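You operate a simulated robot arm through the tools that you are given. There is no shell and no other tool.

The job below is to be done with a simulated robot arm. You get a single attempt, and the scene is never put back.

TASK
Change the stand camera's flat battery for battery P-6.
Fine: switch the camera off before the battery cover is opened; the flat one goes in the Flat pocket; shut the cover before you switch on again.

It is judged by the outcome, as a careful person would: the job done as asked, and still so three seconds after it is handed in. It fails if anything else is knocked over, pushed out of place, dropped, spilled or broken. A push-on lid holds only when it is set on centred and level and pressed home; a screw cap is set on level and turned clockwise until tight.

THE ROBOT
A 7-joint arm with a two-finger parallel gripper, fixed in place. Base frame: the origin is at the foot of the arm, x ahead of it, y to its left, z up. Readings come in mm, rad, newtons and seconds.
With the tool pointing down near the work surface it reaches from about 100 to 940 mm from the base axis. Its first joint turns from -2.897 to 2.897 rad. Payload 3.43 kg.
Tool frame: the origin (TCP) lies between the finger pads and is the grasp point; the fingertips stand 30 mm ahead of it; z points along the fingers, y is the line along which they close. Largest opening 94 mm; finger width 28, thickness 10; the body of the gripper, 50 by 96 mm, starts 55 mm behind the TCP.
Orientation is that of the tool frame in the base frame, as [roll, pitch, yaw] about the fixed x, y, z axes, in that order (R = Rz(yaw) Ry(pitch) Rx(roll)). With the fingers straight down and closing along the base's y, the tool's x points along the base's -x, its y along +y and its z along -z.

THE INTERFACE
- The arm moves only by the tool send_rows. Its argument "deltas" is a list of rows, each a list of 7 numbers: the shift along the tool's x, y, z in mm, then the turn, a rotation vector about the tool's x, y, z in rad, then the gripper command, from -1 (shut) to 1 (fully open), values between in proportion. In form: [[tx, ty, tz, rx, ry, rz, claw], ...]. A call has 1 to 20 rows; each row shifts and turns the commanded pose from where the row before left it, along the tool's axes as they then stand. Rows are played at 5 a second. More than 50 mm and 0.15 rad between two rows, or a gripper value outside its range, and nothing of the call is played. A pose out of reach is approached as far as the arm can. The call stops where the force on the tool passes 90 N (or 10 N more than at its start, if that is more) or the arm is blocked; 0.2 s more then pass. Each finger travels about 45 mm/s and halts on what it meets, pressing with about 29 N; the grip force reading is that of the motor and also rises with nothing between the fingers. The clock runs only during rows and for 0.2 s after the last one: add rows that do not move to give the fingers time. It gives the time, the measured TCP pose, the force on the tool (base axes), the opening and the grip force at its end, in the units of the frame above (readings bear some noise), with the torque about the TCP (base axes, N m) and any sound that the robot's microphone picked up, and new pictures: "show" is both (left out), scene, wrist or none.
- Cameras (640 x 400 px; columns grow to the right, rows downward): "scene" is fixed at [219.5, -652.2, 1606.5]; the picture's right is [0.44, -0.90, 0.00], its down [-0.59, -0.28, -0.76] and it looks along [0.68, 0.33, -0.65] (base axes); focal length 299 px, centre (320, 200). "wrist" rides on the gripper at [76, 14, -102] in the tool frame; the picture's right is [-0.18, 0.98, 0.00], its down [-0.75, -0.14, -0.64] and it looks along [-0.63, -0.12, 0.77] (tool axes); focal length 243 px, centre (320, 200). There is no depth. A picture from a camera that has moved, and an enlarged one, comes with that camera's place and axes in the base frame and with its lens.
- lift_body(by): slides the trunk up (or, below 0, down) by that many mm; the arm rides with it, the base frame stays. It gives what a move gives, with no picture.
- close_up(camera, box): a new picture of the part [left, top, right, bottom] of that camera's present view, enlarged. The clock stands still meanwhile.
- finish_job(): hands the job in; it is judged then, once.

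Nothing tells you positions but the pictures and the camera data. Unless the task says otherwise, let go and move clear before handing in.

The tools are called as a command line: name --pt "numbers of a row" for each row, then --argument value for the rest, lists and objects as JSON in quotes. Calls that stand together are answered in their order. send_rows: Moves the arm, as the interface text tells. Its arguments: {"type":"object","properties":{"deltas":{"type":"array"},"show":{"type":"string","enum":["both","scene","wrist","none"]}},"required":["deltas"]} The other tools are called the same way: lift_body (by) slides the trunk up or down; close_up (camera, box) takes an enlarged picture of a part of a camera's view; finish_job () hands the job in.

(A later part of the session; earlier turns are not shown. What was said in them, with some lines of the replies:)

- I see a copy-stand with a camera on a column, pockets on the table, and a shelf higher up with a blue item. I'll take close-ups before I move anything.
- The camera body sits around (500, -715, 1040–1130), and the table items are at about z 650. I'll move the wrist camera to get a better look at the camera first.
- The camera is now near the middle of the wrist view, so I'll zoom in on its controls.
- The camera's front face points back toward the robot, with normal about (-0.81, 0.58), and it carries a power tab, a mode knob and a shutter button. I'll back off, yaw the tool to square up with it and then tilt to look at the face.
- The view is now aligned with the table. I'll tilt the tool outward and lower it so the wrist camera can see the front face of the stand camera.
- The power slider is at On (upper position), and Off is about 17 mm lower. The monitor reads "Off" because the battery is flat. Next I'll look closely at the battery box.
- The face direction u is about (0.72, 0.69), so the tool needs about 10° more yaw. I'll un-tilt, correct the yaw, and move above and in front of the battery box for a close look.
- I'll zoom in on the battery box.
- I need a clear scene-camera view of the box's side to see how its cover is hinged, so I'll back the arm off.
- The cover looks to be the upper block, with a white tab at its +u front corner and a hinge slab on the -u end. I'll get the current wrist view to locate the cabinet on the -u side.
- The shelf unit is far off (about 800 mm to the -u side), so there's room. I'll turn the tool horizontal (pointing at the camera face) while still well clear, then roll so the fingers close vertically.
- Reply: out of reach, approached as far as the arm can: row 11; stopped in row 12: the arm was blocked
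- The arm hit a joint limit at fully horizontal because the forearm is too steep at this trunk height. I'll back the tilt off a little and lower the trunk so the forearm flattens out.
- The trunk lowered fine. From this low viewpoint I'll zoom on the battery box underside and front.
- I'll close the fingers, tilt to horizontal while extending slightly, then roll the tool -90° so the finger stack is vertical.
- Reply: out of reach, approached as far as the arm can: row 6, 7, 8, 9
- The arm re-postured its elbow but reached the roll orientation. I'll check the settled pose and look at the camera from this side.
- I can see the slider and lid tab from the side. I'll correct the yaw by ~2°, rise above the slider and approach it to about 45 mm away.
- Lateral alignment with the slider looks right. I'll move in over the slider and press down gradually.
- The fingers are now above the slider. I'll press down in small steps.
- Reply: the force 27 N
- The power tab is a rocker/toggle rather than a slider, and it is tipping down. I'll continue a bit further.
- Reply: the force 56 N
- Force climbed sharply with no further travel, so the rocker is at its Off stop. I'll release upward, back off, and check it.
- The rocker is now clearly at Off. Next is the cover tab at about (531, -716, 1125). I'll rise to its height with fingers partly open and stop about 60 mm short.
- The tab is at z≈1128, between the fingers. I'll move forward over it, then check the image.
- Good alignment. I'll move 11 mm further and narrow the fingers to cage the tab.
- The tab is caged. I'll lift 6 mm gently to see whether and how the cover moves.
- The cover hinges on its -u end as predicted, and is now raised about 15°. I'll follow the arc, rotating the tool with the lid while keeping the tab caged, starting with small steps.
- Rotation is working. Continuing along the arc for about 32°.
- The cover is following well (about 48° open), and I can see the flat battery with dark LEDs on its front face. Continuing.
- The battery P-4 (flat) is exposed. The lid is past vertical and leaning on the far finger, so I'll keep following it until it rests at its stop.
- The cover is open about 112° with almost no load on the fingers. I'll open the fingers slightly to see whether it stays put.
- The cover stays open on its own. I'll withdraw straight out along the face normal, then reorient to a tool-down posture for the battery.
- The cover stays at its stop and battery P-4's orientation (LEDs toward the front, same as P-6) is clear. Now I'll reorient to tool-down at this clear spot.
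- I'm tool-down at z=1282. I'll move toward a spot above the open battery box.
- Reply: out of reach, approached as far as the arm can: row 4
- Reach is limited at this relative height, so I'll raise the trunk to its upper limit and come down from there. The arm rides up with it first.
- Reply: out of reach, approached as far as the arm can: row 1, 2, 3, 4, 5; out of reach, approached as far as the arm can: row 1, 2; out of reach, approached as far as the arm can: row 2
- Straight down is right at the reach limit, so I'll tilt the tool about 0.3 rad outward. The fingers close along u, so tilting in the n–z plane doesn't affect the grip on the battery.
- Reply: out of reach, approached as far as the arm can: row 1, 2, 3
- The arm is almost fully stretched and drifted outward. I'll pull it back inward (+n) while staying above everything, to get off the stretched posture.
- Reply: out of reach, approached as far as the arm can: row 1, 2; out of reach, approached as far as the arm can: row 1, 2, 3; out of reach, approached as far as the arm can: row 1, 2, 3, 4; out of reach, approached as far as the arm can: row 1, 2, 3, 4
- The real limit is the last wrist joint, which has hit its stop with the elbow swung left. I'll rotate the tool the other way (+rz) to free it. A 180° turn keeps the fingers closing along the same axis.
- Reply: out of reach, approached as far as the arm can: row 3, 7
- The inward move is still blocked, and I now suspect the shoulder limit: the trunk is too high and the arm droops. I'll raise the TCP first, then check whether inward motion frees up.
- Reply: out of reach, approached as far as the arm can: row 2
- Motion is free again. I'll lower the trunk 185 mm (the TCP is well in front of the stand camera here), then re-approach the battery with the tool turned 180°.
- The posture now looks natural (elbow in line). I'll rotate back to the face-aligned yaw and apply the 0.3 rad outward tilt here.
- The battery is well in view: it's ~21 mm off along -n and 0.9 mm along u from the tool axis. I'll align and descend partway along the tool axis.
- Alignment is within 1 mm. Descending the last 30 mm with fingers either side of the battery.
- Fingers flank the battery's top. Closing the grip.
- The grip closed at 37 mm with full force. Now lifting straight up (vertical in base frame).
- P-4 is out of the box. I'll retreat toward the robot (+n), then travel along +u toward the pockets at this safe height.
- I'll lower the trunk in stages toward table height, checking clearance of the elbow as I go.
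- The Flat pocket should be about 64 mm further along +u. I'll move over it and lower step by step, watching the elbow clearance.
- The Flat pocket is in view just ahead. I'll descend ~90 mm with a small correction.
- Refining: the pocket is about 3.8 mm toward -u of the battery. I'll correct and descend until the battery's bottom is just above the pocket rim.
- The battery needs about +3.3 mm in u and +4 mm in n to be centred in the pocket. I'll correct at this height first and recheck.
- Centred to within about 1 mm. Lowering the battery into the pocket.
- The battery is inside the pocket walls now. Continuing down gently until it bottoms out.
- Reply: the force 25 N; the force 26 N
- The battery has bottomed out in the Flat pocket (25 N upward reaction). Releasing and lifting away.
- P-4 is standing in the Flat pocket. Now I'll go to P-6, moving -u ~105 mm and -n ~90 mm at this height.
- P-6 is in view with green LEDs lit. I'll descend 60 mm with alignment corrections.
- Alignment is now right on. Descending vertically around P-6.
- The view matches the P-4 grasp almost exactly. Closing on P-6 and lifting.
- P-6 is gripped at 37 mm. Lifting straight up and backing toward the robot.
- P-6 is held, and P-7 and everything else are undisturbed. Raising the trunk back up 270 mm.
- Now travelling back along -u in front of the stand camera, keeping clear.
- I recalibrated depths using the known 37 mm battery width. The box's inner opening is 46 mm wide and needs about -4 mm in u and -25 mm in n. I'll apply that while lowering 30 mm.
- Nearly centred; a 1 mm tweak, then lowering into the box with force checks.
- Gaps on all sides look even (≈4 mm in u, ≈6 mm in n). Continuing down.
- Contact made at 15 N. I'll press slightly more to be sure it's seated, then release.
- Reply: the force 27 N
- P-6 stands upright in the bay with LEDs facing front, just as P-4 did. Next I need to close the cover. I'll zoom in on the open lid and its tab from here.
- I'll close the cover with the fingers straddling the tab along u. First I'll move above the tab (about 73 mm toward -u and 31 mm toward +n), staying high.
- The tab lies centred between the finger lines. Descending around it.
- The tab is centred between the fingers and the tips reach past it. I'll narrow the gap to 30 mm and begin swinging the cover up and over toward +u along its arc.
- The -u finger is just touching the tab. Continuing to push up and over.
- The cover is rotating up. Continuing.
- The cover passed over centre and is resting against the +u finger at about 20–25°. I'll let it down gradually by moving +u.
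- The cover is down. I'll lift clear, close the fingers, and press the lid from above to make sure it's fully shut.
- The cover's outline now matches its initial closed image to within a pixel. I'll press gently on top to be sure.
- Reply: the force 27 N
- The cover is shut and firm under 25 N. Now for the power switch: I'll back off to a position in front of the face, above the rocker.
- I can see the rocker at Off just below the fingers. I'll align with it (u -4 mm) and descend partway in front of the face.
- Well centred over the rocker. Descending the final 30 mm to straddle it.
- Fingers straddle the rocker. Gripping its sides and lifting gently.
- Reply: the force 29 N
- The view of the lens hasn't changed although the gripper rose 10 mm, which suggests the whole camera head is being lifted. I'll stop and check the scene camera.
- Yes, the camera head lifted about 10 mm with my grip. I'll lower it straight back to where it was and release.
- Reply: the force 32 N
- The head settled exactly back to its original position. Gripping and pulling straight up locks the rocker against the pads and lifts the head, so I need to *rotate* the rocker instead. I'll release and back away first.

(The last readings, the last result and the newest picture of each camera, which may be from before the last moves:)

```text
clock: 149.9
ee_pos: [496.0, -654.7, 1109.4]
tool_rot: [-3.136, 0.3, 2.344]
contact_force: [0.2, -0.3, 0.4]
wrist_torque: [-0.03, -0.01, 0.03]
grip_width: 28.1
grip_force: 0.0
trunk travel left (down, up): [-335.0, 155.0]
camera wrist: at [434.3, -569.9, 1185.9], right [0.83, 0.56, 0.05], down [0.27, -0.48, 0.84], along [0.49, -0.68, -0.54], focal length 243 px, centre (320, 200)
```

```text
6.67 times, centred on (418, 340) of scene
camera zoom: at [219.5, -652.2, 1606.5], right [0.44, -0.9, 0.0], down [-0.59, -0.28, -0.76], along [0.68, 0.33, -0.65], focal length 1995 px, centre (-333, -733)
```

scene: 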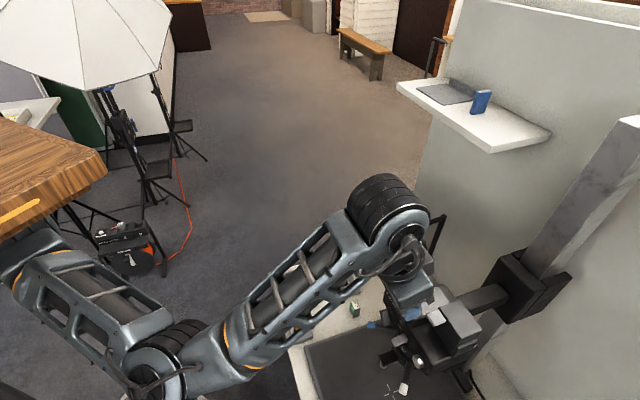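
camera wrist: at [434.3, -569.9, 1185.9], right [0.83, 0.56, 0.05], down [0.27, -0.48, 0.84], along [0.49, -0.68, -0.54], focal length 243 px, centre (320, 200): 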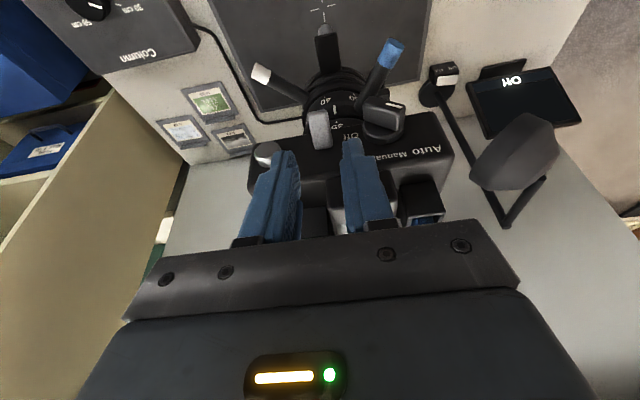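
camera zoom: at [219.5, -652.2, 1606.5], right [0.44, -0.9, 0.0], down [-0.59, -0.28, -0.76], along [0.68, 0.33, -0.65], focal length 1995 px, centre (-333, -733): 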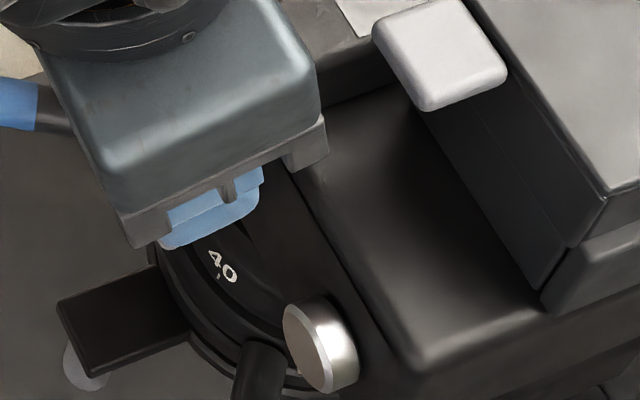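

The head, ring settings and knob are unchanged. New plan: re-grip with a larger tool tilt and rotate the tool about the rocker's pivot so the rocker turns up without lifting the head. Setting up the tilt first.

send_rows --pt "0 0 0 0 -0.1167 0 -0.4" --pt "0 0 0 0 -0.1167 0 -0.4" --pt "0 0 0 0 -0.1167 0 -0.4" --pt "14 -0.2 0.5 0 0 0 -0.4" --pt "13.6 0 0.4 0 0 0 -0.4" --pt "0 0 0 0 0 0 -0.4" --pt "0 0 0 0 0 0 -0.4" --show "both"

close_up --camera "wrist" --box '[220, 70, 420, 195]'

close_up --camera "scene" --box '[370, 290, 466, 350]'

```text
clock: 151.5
ee_pos: [481.3, -639.3, 1090.4]
tool_rot: [-3.136, 0.651, 2.345]
contact_force: [0.2, 0.7, -0.4]
wrist_torque: [0.0, -0.01, 0.01]
grip_width: 28.2
grip_force: 0.0
trunk travel left (down, up): [-335.0, 155.0]
camera wrist: at [406.0, -540.0, 1127.2], right [0.81, 0.58, 0.11], down [0.05, -0.25, 0.97], along [0.59, -0.78, -0.23], focal length 243 px, centre (320, 200)
```

scene: 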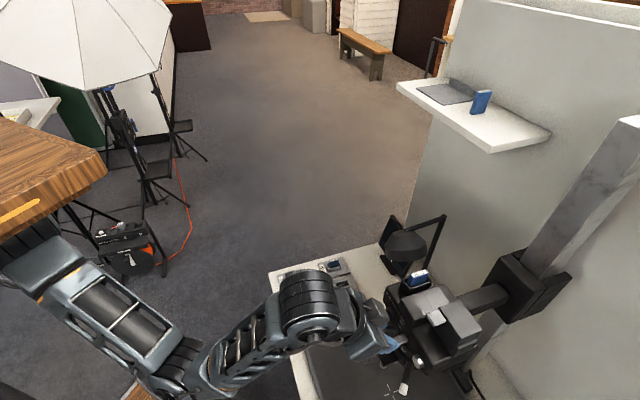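
wrist: 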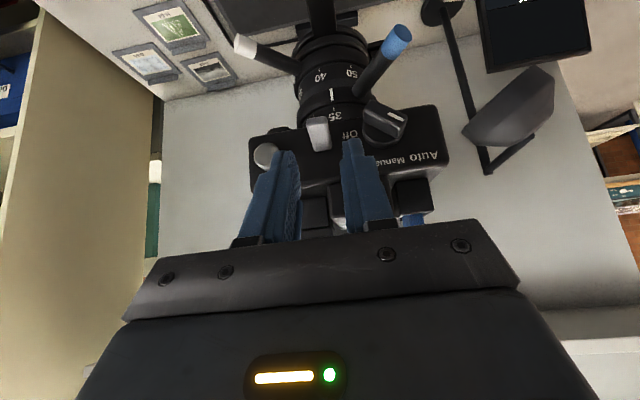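

```text
3.20 times, centred on (320, 132) of wrist
camera zoom: at [406.0, -540.0, 1127.2], right [0.81, 0.58, 0.11], down [0.05, -0.25, 0.97], along [0.59, -0.78, -0.23], focal length 776 px, centre (320, 416)
```

zoom: 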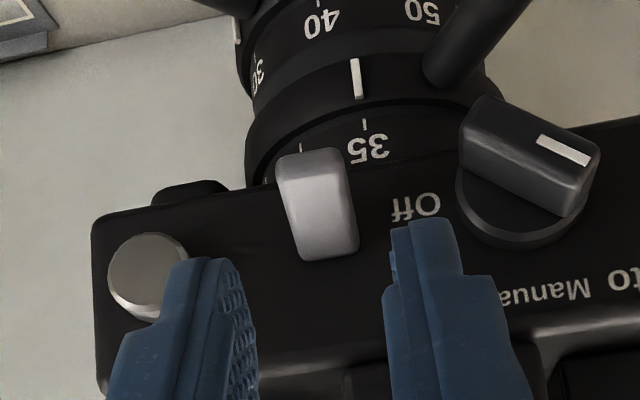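

```text
6.67 times, centred on (418, 320) of scene
camera zoom: at [219.5, -652.2, 1606.5], right [0.44, -0.9, 0.0], down [-0.59, -0.28, -0.76], along [0.68, 0.33, -0.65], focal length 1995 px, centre (-333, -600)
```

zoom: 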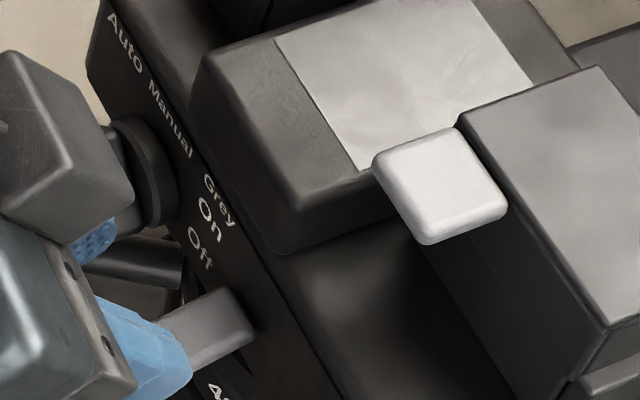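

Rocker position agrees between views. Approaching along the tool axis to straddle the rocker.

send_rows --pt "-0.5 -0.6 14 0 0 0 -0.4" --pt "-0.5 -0.6 14 0 0 0 -0.4" --pt "0 0 12 0 0 0 -0.45" --pt "0 0 0 0 0 0 -0.45" --pt "0 0 0 0 0 0 -0.45" --show "wrist"

close_up --camera "wrist" --box '[240, 80, 400, 180]'

close_up --camera "scene" --box '[370, 300, 466, 360]'

```text
clock: 152.7
ee_pos: [496.8, -658.6, 1060.3]
tool_rot: [-3.135, 0.651, 2.343]
contact_force: [0.8, -0.7, 0.4]
wrist_torque: [0.0, -0.03, -0.01]
grip_width: 25.8
grip_force: 0.1
trunk travel left (down, up): [-335.0, 155.0]
camera wrist: at [422.0, -559.9, 1096.2], right [0.81, 0.58, 0.11], down [0.05, -0.25, 0.97], along [0.59, -0.78, -0.23], focal length 243 px, centre (320, 200)
```

wrist: 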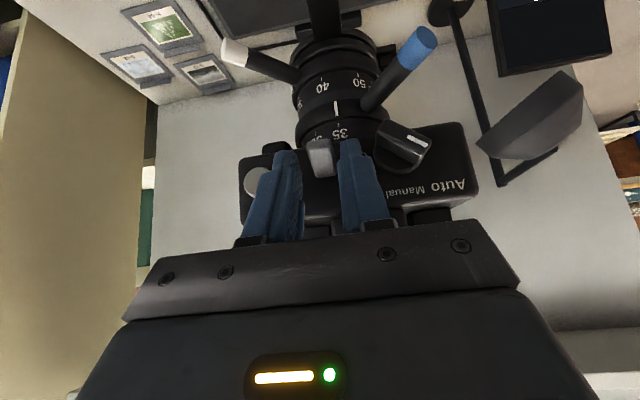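

```text
4.00 times, centred on (320, 130) of wrist
camera zoom: at [422.0, -559.9, 1096.2], right [0.81, 0.58, 0.11], down [0.05, -0.25, 0.97], along [0.59, -0.78, -0.23], focal length 970 px, centre (320, 480)
```

zoom: 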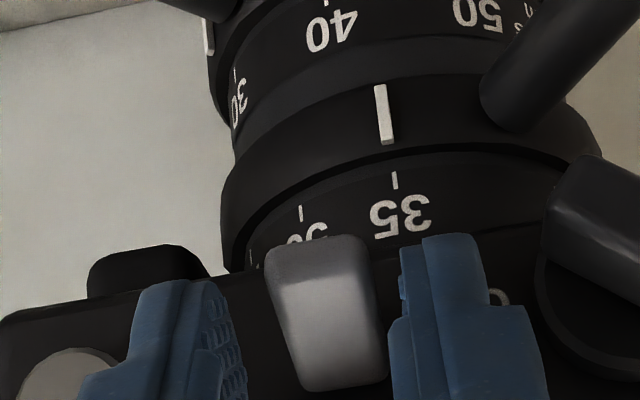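

```text
6.67 times, centred on (418, 330) of scene
camera zoom: at [219.5, -652.2, 1606.5], right [0.44, -0.9, 0.0], down [-0.59, -0.28, -0.76], along [0.68, 0.33, -0.65], focal length 1995 px, centre (-333, -667)
```

zoom: 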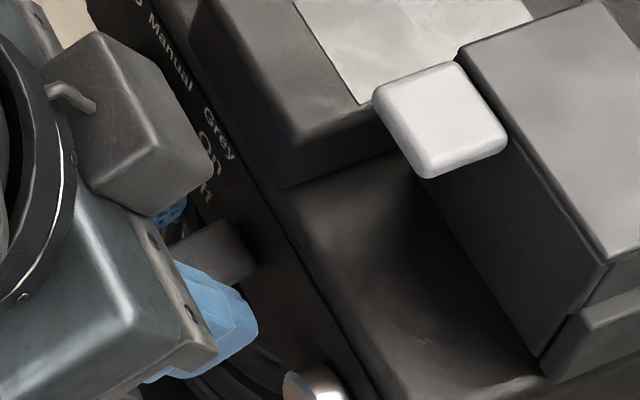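

send_rows --pt "1.3 0.5 2.5 0 0 0 -0.45" --pt "1.2 0.4 2.5 0 0 0 -0.45" --pt "0 0 0 0 0 0 -0.45" --pt "0 0 0 0 0 0 -1" --pt "0 0 0 0 0 0 -1" --pt "0 0 0 0 0 0 -1" --show "wrist"

close_up --camera "wrist" --box '[240, 80, 400, 180]'

close_up --camera "scene" --box '[370, 310, 466, 370]'

```text
clock: 154.1
ee_pos: [497.6, -658.6, 1056.0]
tool_rot: [-3.134, 0.651, 2.343]
contact_force: [-2.1, -4.0, 1.1]
wrist_torque: [-0.38, 0.35, 0.8]
grip_width: 15.7
grip_force: 44.8
trunk travel left (down, up): [-335.0, 155.0]
camera wrist: at [423.2, -559.5, 1091.9], right [0.81, 0.58, 0.11], down [0.05, -0.24, 0.97], along [0.59, -0.78, -0.23], focal length 243 px, centre (320, 200)
```

wrist: 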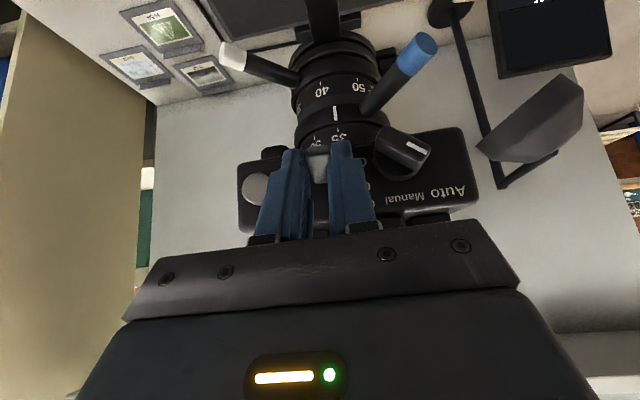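

```text
4.00 times, centred on (320, 130) of wrist
camera zoom: at [423.2, -559.5, 1091.9], right [0.81, 0.58, 0.11], down [0.05, -0.24, 0.97], along [0.59, -0.78, -0.23], focal length 970 px, centre (320, 480)
```

zoom: 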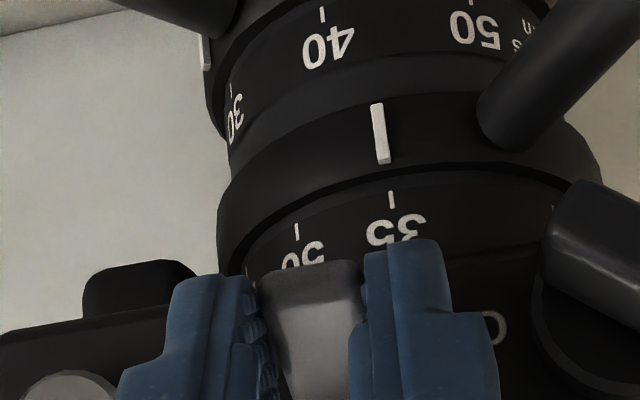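

```text
6.67 times, centred on (418, 340) of scene
camera zoom: at [219.5, -652.2, 1606.5], right [0.44, -0.9, 0.0], down [-0.59, -0.28, -0.76], along [0.68, 0.33, -0.65], focal length 1995 px, centre (-333, -733)
```

zoom: 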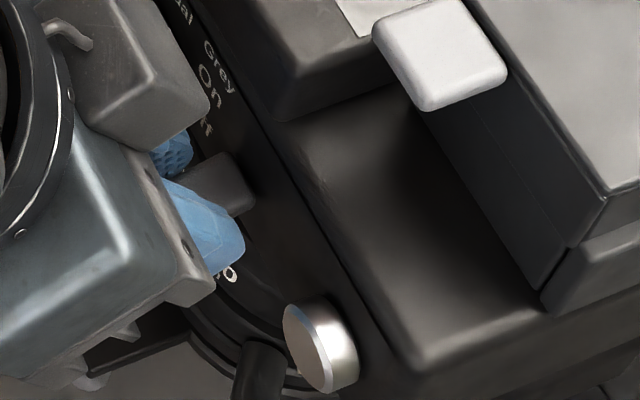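

Gripped. Now rotating the tool about the rocker's pivot in small increments.

send_rows --pt "-1.25 0 -0.58 0 0.04 0 -1" --pt "-1.25 0 -0.58 0 0.04 0 -1" --pt "-1.25 0 -0.58 0 0.04 0 -1" --pt "-1.25 0 -0.58 0 0.04 0 -1" --pt "0 0 0 0 0 0 -1" --show "wrist"

close_up --camera "wrist" --box '[240, 80, 400, 180]'

close_up --camera "scene" --box '[370, 310, 466, 370]'

```text
clock: 155.3
ee_pos: [500.8, -660.1, 1062.8]
tool_rot: [-3.135, 0.494, 2.343]
contact_force: [10.8, -16.6, 11.1]
wrist_torque: [-0.9, -0.24, 0.91]
grip_width: 16.1
grip_force: 45.0
trunk travel left (down, up): [-335.0, 155.0]
camera wrist: at [430.1, -566.4, 1116.8], right [0.82, 0.57, 0.08], down [0.15, -0.35, 0.92], along [0.55, -0.74, -0.38], focal length 243 px, centre (320, 200)
```

wrist: 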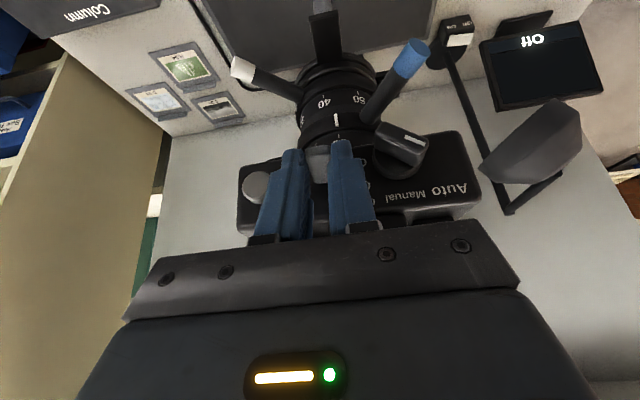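

```text
4.00 times, centred on (320, 130) of wrist
camera zoom: at [430.1, -566.4, 1116.8], right [0.82, 0.57, 0.08], down [0.15, -0.35, 0.92], along [0.55, -0.74, -0.38], focal length 970 px, centre (320, 480)
```

zoom: 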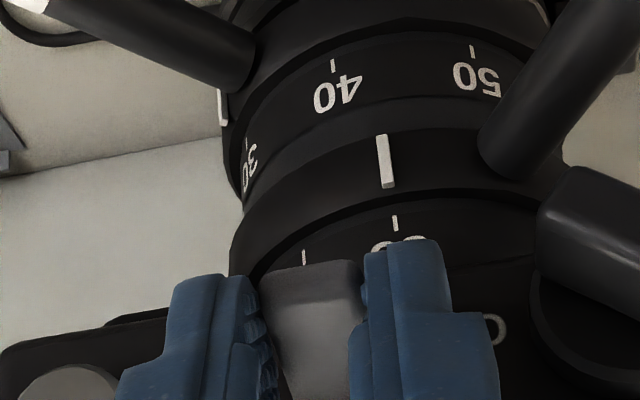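

```text
6.67 times, centred on (418, 340) of scene
camera zoom: at [219.5, -652.2, 1606.5], right [0.44, -0.9, 0.0], down [-0.59, -0.28, -0.76], along [0.68, 0.33, -0.65], focal length 1995 px, centre (-333, -733)
```

zoom: 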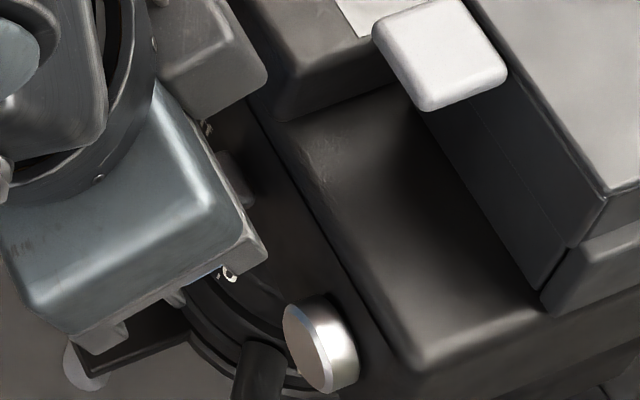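

The head is staying put and the rocker is turning with the fingers. Continuing.

send_rows --pt "-1.6 0 -0.65 0 0.04 0 -1" --pt "-1.6 0 -0.65 0 0.04 0 -1" --pt "-1.6 0 -0.65 0 0.04 0 -1" --pt "-1.6 0 -0.65 0 0.04 0 -1" --pt "0 0 0 0 0 0 -1" --show "wrist"

close_up --camera "wrist" --box '[240, 80, 400, 180]'

close_up --camera "wrist" --box '[470, 0, 630, 100]'

close_up --camera "scene" --box '[370, 310, 466, 370]'

```text
clock: 156.5
ee_pos: [503.1, -662.6, 1068.4]
tool_rot: [-3.136, 0.334, 2.342]
contact_force: [6.0, 1.5, 32.8]
wrist_torque: [-0.87, -0.79, 1.04]
grip_width: 15.5
grip_force: 45.2
trunk travel left (down, up): [-335.0, 155.0]
camera wrist: at [439.6, -576.1, 1139.8], right [0.83, 0.56, 0.05], down [0.25, -0.45, 0.85], along [0.5, -0.69, -0.52], focal length 243 px, centre (320, 200)
```

wrist: 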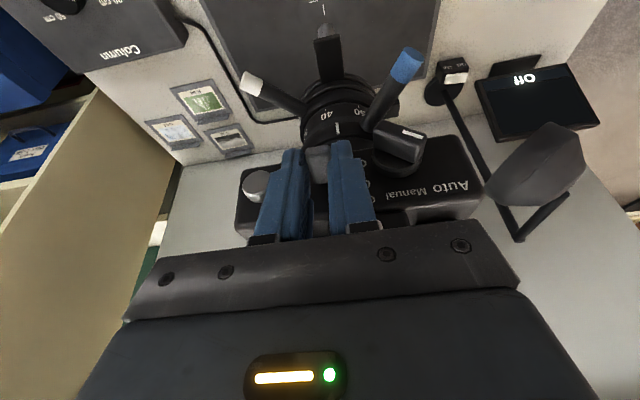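

```text
4.00 times, centred on (320, 130) of wrist
camera zoom: at [439.6, -576.1, 1139.8], right [0.83, 0.56, 0.05], down [0.25, -0.45, 0.85], along [0.5, -0.69, -0.52], focal length 970 px, centre (320, 480)
```

zoom: 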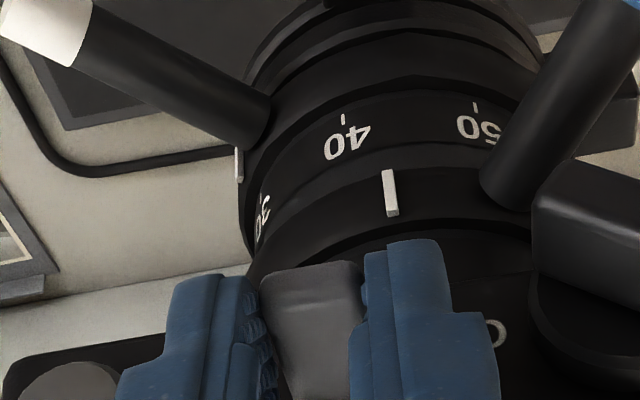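

```text
4.00 times, centred on (550, 50) of wrist
camera zoom: at [439.6, -576.1, 1139.8], right [0.83, 0.56, 0.05], down [0.25, -0.45, 0.85], along [0.5, -0.69, -0.52], focal length 970 px, centre (-600, 800)
```

zoom: 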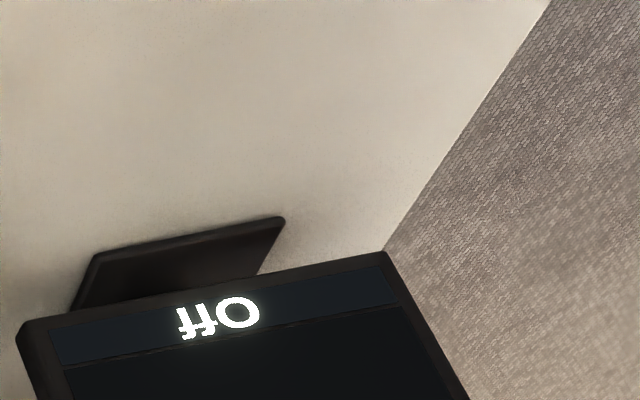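

```text
6.67 times, centred on (418, 340) of scene
camera zoom: at [219.5, -652.2, 1606.5], right [0.44, -0.9, 0.0], down [-0.59, -0.28, -0.76], along [0.68, 0.33, -0.65], focal length 1995 px, centre (-333, -733)
```

zoom: 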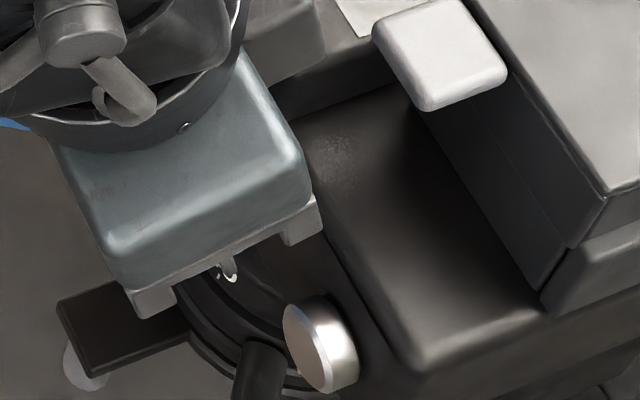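

send_rows --pt "-0.66 0 -1.9 0 0 0 -1" --pt "-1.5 0 -1.1 0 0.04 0 -1" --pt "-1.5 0 -1.1 0 0.04 0 -1" --pt "-1.5 0 -1.1 0 0.04 0 -1" --pt "0 0 0 0 0 0 -1" --show "wrist"

close_up --camera "wrist" --box '[240, 80, 400, 180]'

close_up --camera "wrist" --box '[470, 40, 630, 140]'

close_up --camera "scene" --box '[370, 310, 466, 370]'

```text
clock: 157.7
ee_pos: [505.1, -666.0, 1071.7]
tool_rot: [-3.138, 0.213, 2.34]
contact_force: [2.3, -1.4, 14.3]
wrist_torque: [-0.38, -0.33, 1.05]
grip_width: 16.1
grip_force: 45.2
trunk travel left (down, up): [-335.0, 155.0]
camera wrist: at [448.7, -585.5, 1156.1], right [0.83, 0.55, 0.03], down [0.32, -0.53, 0.79], along [0.45, -0.64, -0.62], focal length 243 px, centre (320, 200)
```

wrist: 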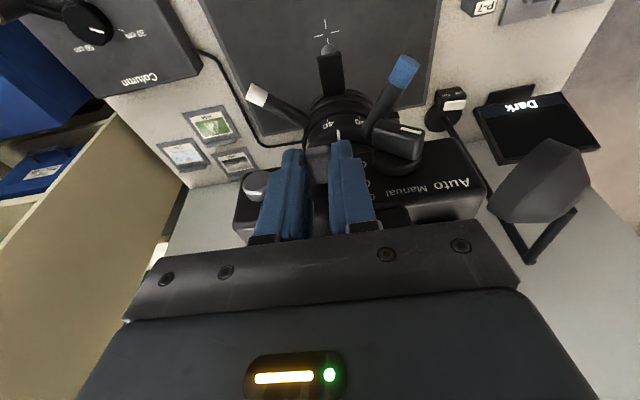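

```text
4.00 times, centred on (320, 130) of wrist
camera zoom: at [448.7, -585.5, 1156.1], right [0.83, 0.55, 0.03], down [0.32, -0.53, 0.79], along [0.45, -0.64, -0.62], focal length 970 px, centre (320, 480)
```

zoom: 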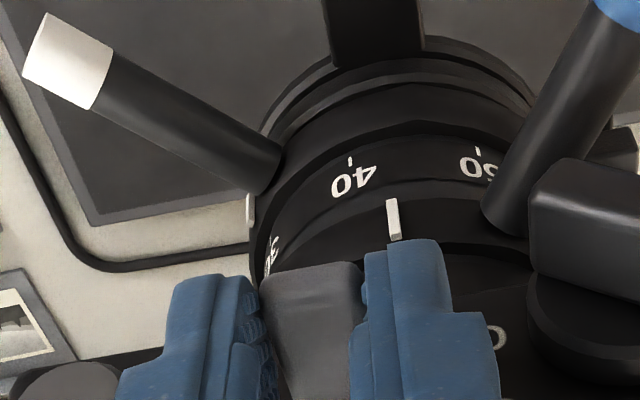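

```text
4.00 times, centred on (550, 90) of wrist
camera zoom: at [448.7, -585.5, 1156.1], right [0.83, 0.55, 0.03], down [0.32, -0.53, 0.79], along [0.45, -0.64, -0.62], focal length 970 px, centre (-600, 640)
```

zoom: 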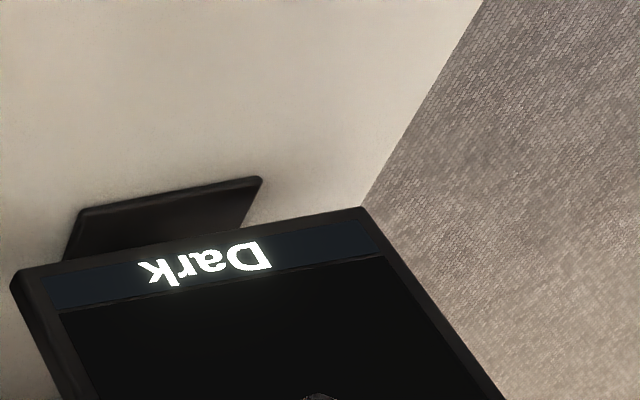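

```text
6.67 times, centred on (418, 340) of scene
camera zoom: at [219.5, -652.2, 1606.5], right [0.44, -0.9, 0.0], down [-0.59, -0.28, -0.76], along [0.68, 0.33, -0.65], focal length 1995 px, centre (-333, -733)
```

zoom: 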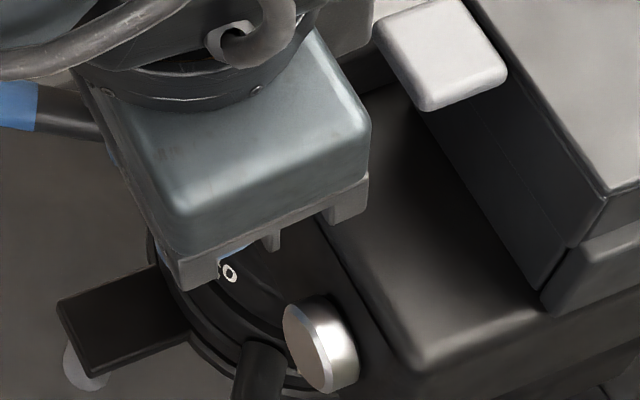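

The monitor changed from "Off" to "Dark", so the camera is on and running on P-6 (with the lamp off, the image is dark). I'll rotate slightly more to be sure the rocker reaches its On stop, then release.

send_rows --pt "-1.4 0 -1.4 0 0.035 0 -1" --pt "-1.4 0 -1.4 0 0.035 0 -1" --pt "0 0 0 0 0 0 -1" --show "none"

send_rows --pt "0 0 0 0 0 0 -0.7" --pt "0 0 0 0 0 0 -0.45" --pt "0 0 0 0 0 0 -0.42" --pt "0 0 0 0 0 0 -0.42" --show "wrist"

close_up --camera "wrist" --box '[240, 80, 400, 180]'

close_up --camera "scene" --box '[370, 310, 466, 370]'

```text
clock: 158.5
ee_pos: [507.5, -668.6, 1073.8]
tool_rot: [-3.139, 0.139, 2.339]
contact_force: [-1.5, 6.0, -2.7]
wrist_torque: [0.24, 0.13, 1.11]
grip_width: 16.0
grip_force: 45.3
trunk travel left (down, up): [-335.0, 155.0]
```

```text
clock: 159.5
ee_pos: [508.4, -669.2, 1076.2]
tool_rot: [-3.136, 0.142, 2.34]
contact_force: [-1.0, -0.2, 0.4]
wrist_torque: [-0.03, -0.01, 0.0]
grip_width: 27.3
grip_force: 0.1
trunk travel left (down, up): [-335.0, 155.0]
camera wrist: at [454.7, -592.2, 1166.4], right [0.83, 0.55, 0.02], down [0.36, -0.57, 0.74], along [0.42, -0.61, -0.67], focal length 243 px, centre (320, 200)
```

wrist: 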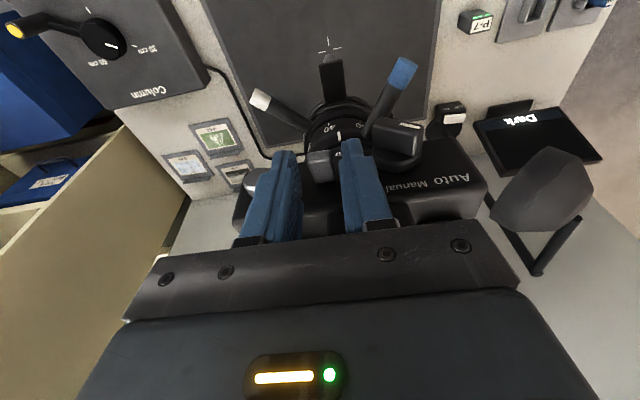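

```text
4.00 times, centred on (320, 130) of wrist
camera zoom: at [454.7, -592.2, 1166.4], right [0.83, 0.55, 0.02], down [0.36, -0.57, 0.74], along [0.42, -0.61, -0.67], focal length 970 px, centre (320, 480)
```

zoom: 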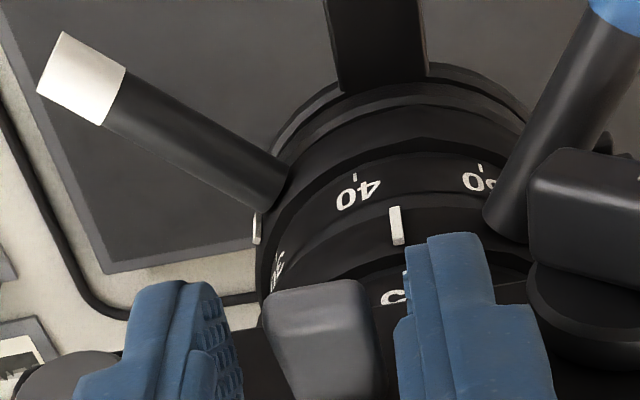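

```text
6.67 times, centred on (418, 340) of scene
camera zoom: at [219.5, -652.2, 1606.5], right [0.44, -0.9, 0.0], down [-0.59, -0.28, -0.76], along [0.68, 0.33, -0.65], focal length 1995 px, centre (-333, -733)
```

zoom: 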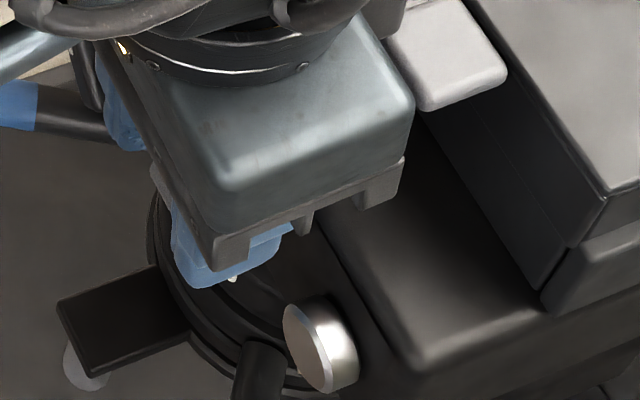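

The monitor still reads "Dark" after release, so the rocker holds On. Now withdrawing upward and back toward the robot.

send_rows --pt "-1.4 0 -9.9 0 0 0 -0.42" --pt "-2.8 0 -19.8 0 0 0 -0.42" --pt "17 0 -22.6 0 0 0 -0.42" --pt "17 0 -22.6 0 0 0 -0.42" --pt "30 0 -20 0 0 0 -0.42" --pt "35 0 -10 0 0 0 -0.42" --pt "35 0 -5 0 0 0 -0.42" --pt "0 0 0 0 0 0 -0.42" --show "both"

close_up --camera "scene" --box '[370, 280, 498, 360]'

close_up --camera "wrist" --box '[260, 40, 460, 165]'

close_up --camera "scene" --box '[260, 240, 420, 340]'

```text
clock: 161.3
ee_pos: [408.0, -563.8, 1166.9]
tool_rot: [-3.136, 0.142, 2.34]
contact_force: [-0.1, 0.3, 0.3]
wrist_torque: [-0.02, -0.02, 0.01]
grip_width: 27.6
grip_force: 0.1
trunk travel left (down, up): [-335.0, 155.0]
camera wrist: at [355.5, -487.4, 1257.8], right [0.83, 0.55, 0.02], down [0.36, -0.57, 0.74], along [0.42, -0.61, -0.67], focal length 243 px, centre (320, 200)
```

scene: 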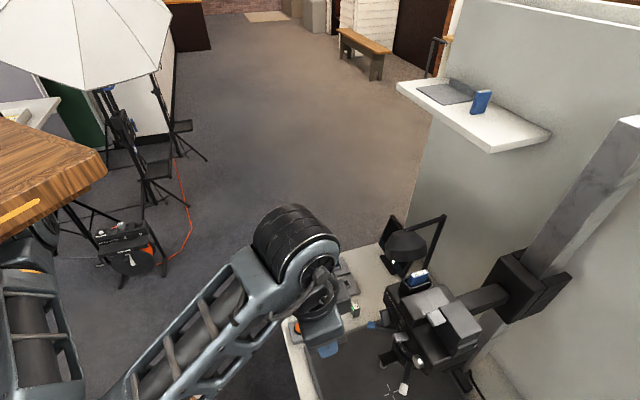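
wrist: 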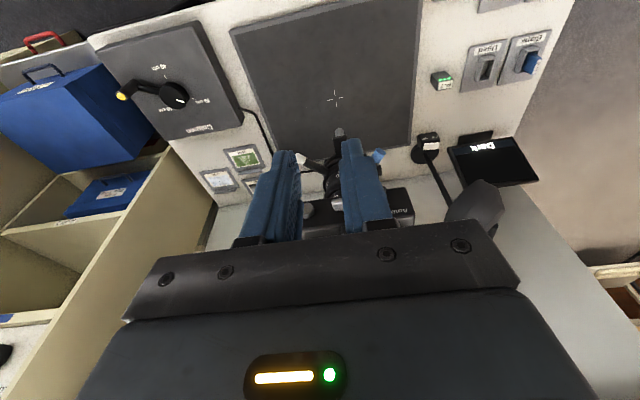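

```text
5.00 times, centred on (434, 320) of scene
camera zoom: at [219.5, -652.2, 1606.5], right [0.44, -0.9, 0.0], down [-0.59, -0.28, -0.76], along [0.68, 0.33, -0.65], focal length 1496 px, centre (-250, -400)
```

zoom: 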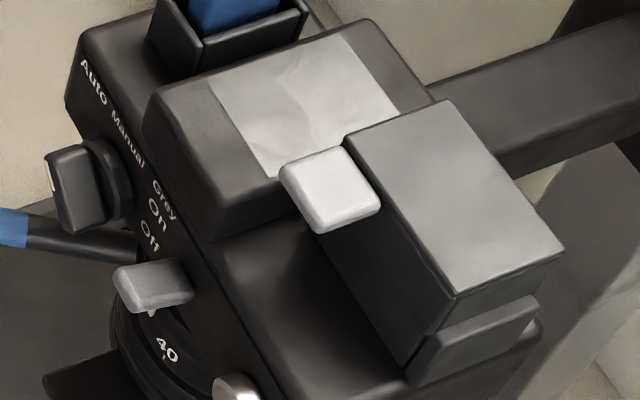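

```text
3.20 times, centred on (360, 102) of wrist
camera zoom: at [355.5, -487.4, 1257.8], right [0.83, 0.55, 0.02], down [0.36, -0.57, 0.74], along [0.42, -0.61, -0.67], focal length 776 px, centre (192, 512)
```

zoom: 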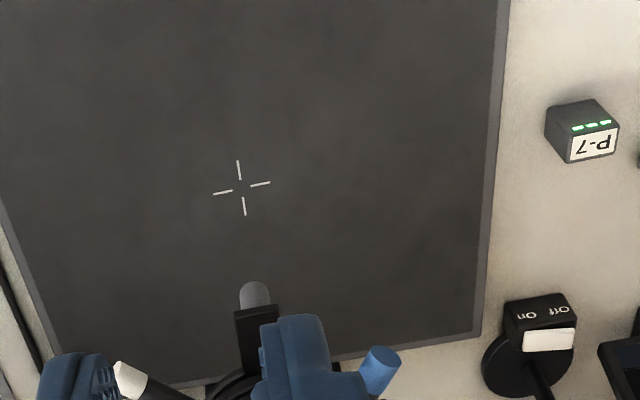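

```text
4.00 times, centred on (340, 290) of scene
camera zoom: at [219.5, -652.2, 1606.5], right [0.44, -0.9, 0.0], down [-0.59, -0.28, -0.76], along [0.68, 0.33, -0.65], focal length 1197 px, centre (240, -160)
```

zoom: 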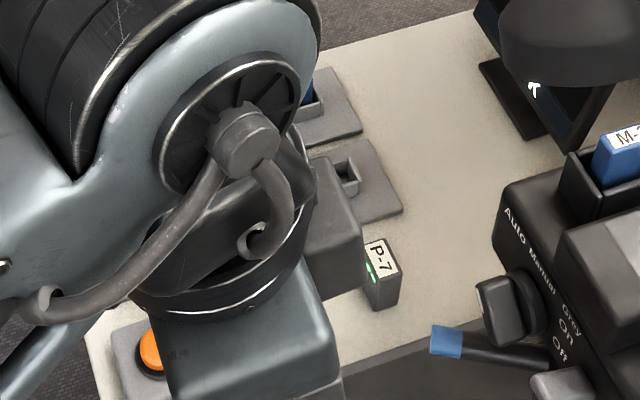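

The rocker, mode knob, cover and levers all match their original pixel positions, with the rocker at On. I'll move the arm further clear and do a final check of the table.

send_rows --pt "35 -20 -10 0 0 0 -0.42" --pt "35 -20 -10 0 0 0 -0.42" --pt "35 -20 -10 0 0 0 -0.42" --pt "0 -30 0 0 0 0 -0.42" --pt "0 0 0 0 0 0 -0.42" --show "both"

close_up --camera "scene" --box '[260, 240, 420, 340]'

close_up --camera "scene" --box '[370, 230, 530, 330]'

close_up --camera "wrist" --box '[380, 0, 580, 125]'

```text
clock: 162.1
ee_pos: [399.2, -520.9, 1172.6]
tool_rot: [3.13, 0.141, 2.535]
contact_force: [-0.1, -0.7, -0.7]
wrist_torque: [-0.03, -0.03, 0.02]
grip_width: 27.6
grip_force: 0.1
trunk travel left (down, up): [-335.0, 155.0]
stopped in row 4: the arm was blocked; the commanded pose is now the measured one
camera wrist: at [332.5, -458.6, 1265.9], right [0.71, 0.7, 0.04], down [0.45, -0.5, 0.74], along [0.54, -0.51, -0.67], focal length 243 px, centre (320, 200)
```

scene: 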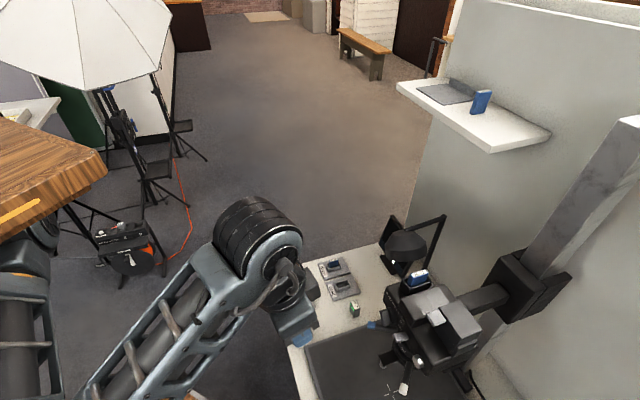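
wrist: 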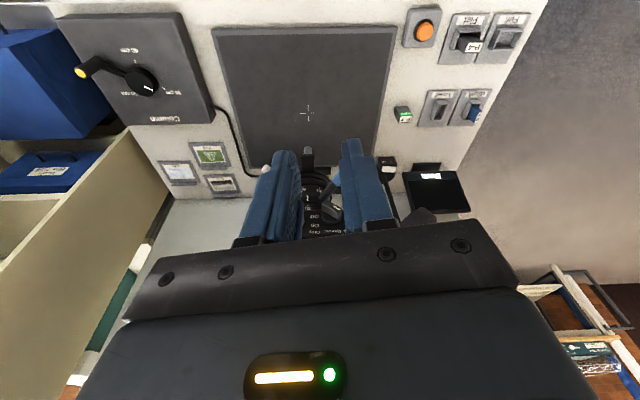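

```text
4.00 times, centred on (340, 290) of scene
camera zoom: at [219.5, -652.2, 1606.5], right [0.44, -0.9, 0.0], down [-0.59, -0.28, -0.76], along [0.68, 0.33, -0.65], focal length 1197 px, centre (240, -160)
```

zoom: 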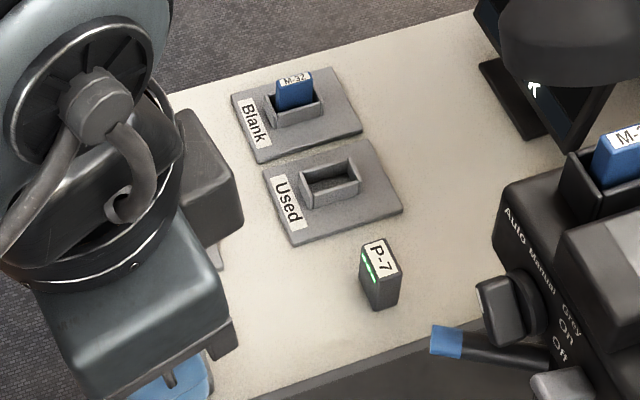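

```text
4.00 times, centred on (450, 280) of scene
camera zoom: at [219.5, -652.2, 1606.5], right [0.44, -0.9, 0.0], down [-0.59, -0.28, -0.76], along [0.68, 0.33, -0.65], focal length 1197 px, centre (-200, -120)
```

zoom: 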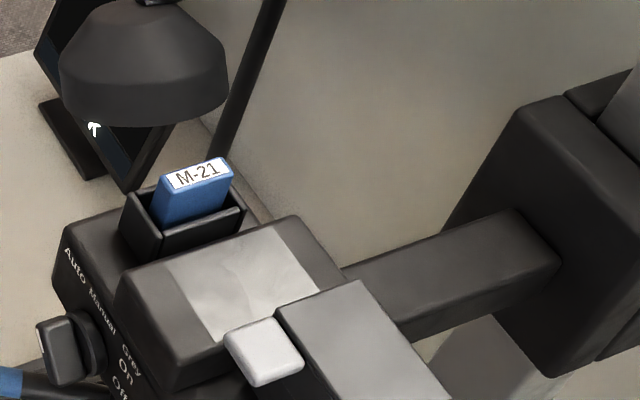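

```text
3.20 times, centred on (480, 62) of wrist
camera zoom: at [332.5, -458.6, 1265.9], right [0.71, 0.7, 0.04], down [0.45, -0.5, 0.74], along [0.54, -0.51, -0.67], focal length 776 px, centre (-192, 640)
```

zoom: 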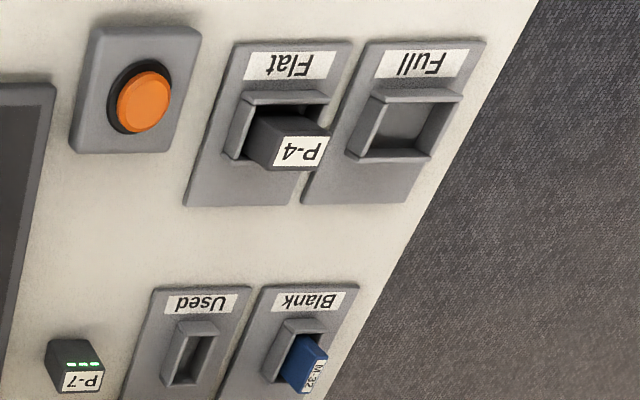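

P-4 is in the Flat pocket and everything else on the table is in place. The last retreat was blocked, probably by the arm folding up near its own trunk, so I'll ease back out a little and check that nothing was disturbed.

send_rows --pt "-20 0 -3 0 0 0 -0.42" --pt "-20 0 -3 0 0 0 -0.42" --pt "0 0 0 0 0 0 -0.42" --pt "0 0 0 0 0 0 -0.42" --show "both"

close_up --camera "scene" --box '[0, 200, 320, 400]'

close_up --camera "wrist" --box '[380, 120, 540, 220]'

```text
clock: 163.1
ee_pos: [430.1, -541.6, 1186.6]
tool_rot: [3.128, 0.143, 2.531]
contact_force: [-0.2, 1.2, 0.0]
wrist_torque: [0.03, 0.01, -0.02]
grip_width: 27.3
grip_force: 0.0
trunk travel left (down, up): [-335.0, 155.0]
camera wrist: at [363.9, -478.9, 1278.1], right [0.71, 0.7, 0.04], down [0.45, -0.5, 0.74], along [0.54, -0.51, -0.67], focal length 243 px, centre (320, 200)
```

scene: 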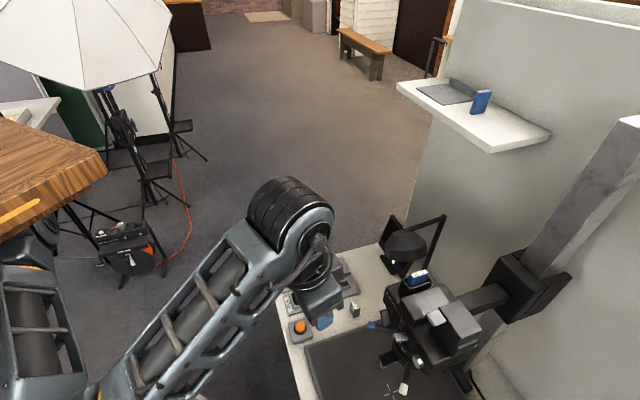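
wrist: 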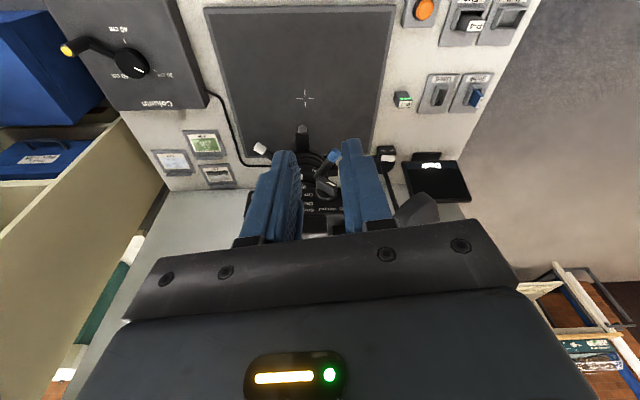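

```text
2.00 times, centred on (160, 300) of scene
camera zoom: at [219.5, -652.2, 1606.5], right [0.44, -0.9, 0.0], down [-0.59, -0.28, -0.76], along [0.68, 0.33, -0.65], focal length 599 px, centre (640, 0)
```

zoom: 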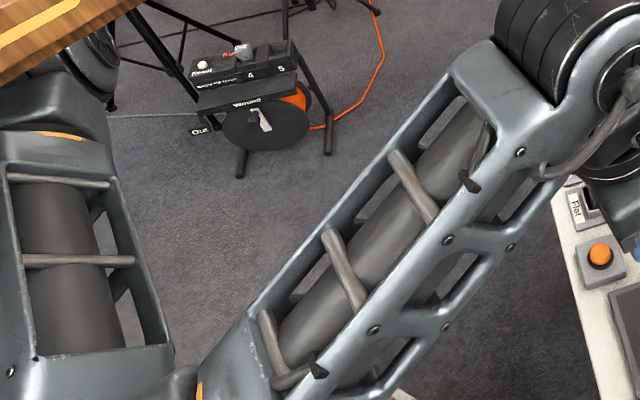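

```text
4.00 times, centred on (460, 170) of wrist
camera zoom: at [363.9, -478.9, 1278.1], right [0.71, 0.7, 0.04], down [0.45, -0.5, 0.74], along [0.54, -0.51, -0.67], focal length 970 px, centre (-240, 320)
```

zoom: 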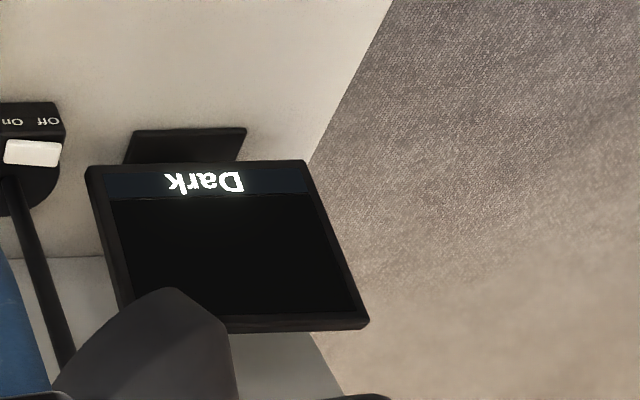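

Final state: the camera is on and running on P-6 (the monitor reads "Dark" because the lamp is off). The cover is shut, flat battery P-4 is in the Flat pocket, nothing else has moved, and the gripper is empty and clear. Handing in.

finish_job

```text
The job is handed in.
```

The stand camera is now running on battery P-6. I switched it off before opening the cover, and shut the cover before switching it back on. I've handed the job in, but I have no verdict back.

- **Power:** the switch is at On. The monitor reads "Dark" instead of "Off", which I take to mean the camera has power. The lamp was off when I finished, and I never touched its switch.
- **Flat battery:** P-4 is standing in the Flat pocket.
- **Cover:** it lines up with the closed position it started in, and it held firm when I pressed on it.
- **Camera head:** my first try at switching on lifted the head about 10 mm. I lowered it straight back, and the camera views show it where it was before. I then turned the switch without lifting anything.
- **Last retreat:** the arm was blocked while backing away. It was probably the arm's own joint limit or its trunk: no force showed at the tool, and the views I had showed nothing disturbed. The area near the elbow was partly out of view.

Everything else looked unmoved at the end, including P-7, the memory cards, the other pockets and the camera's other controls.
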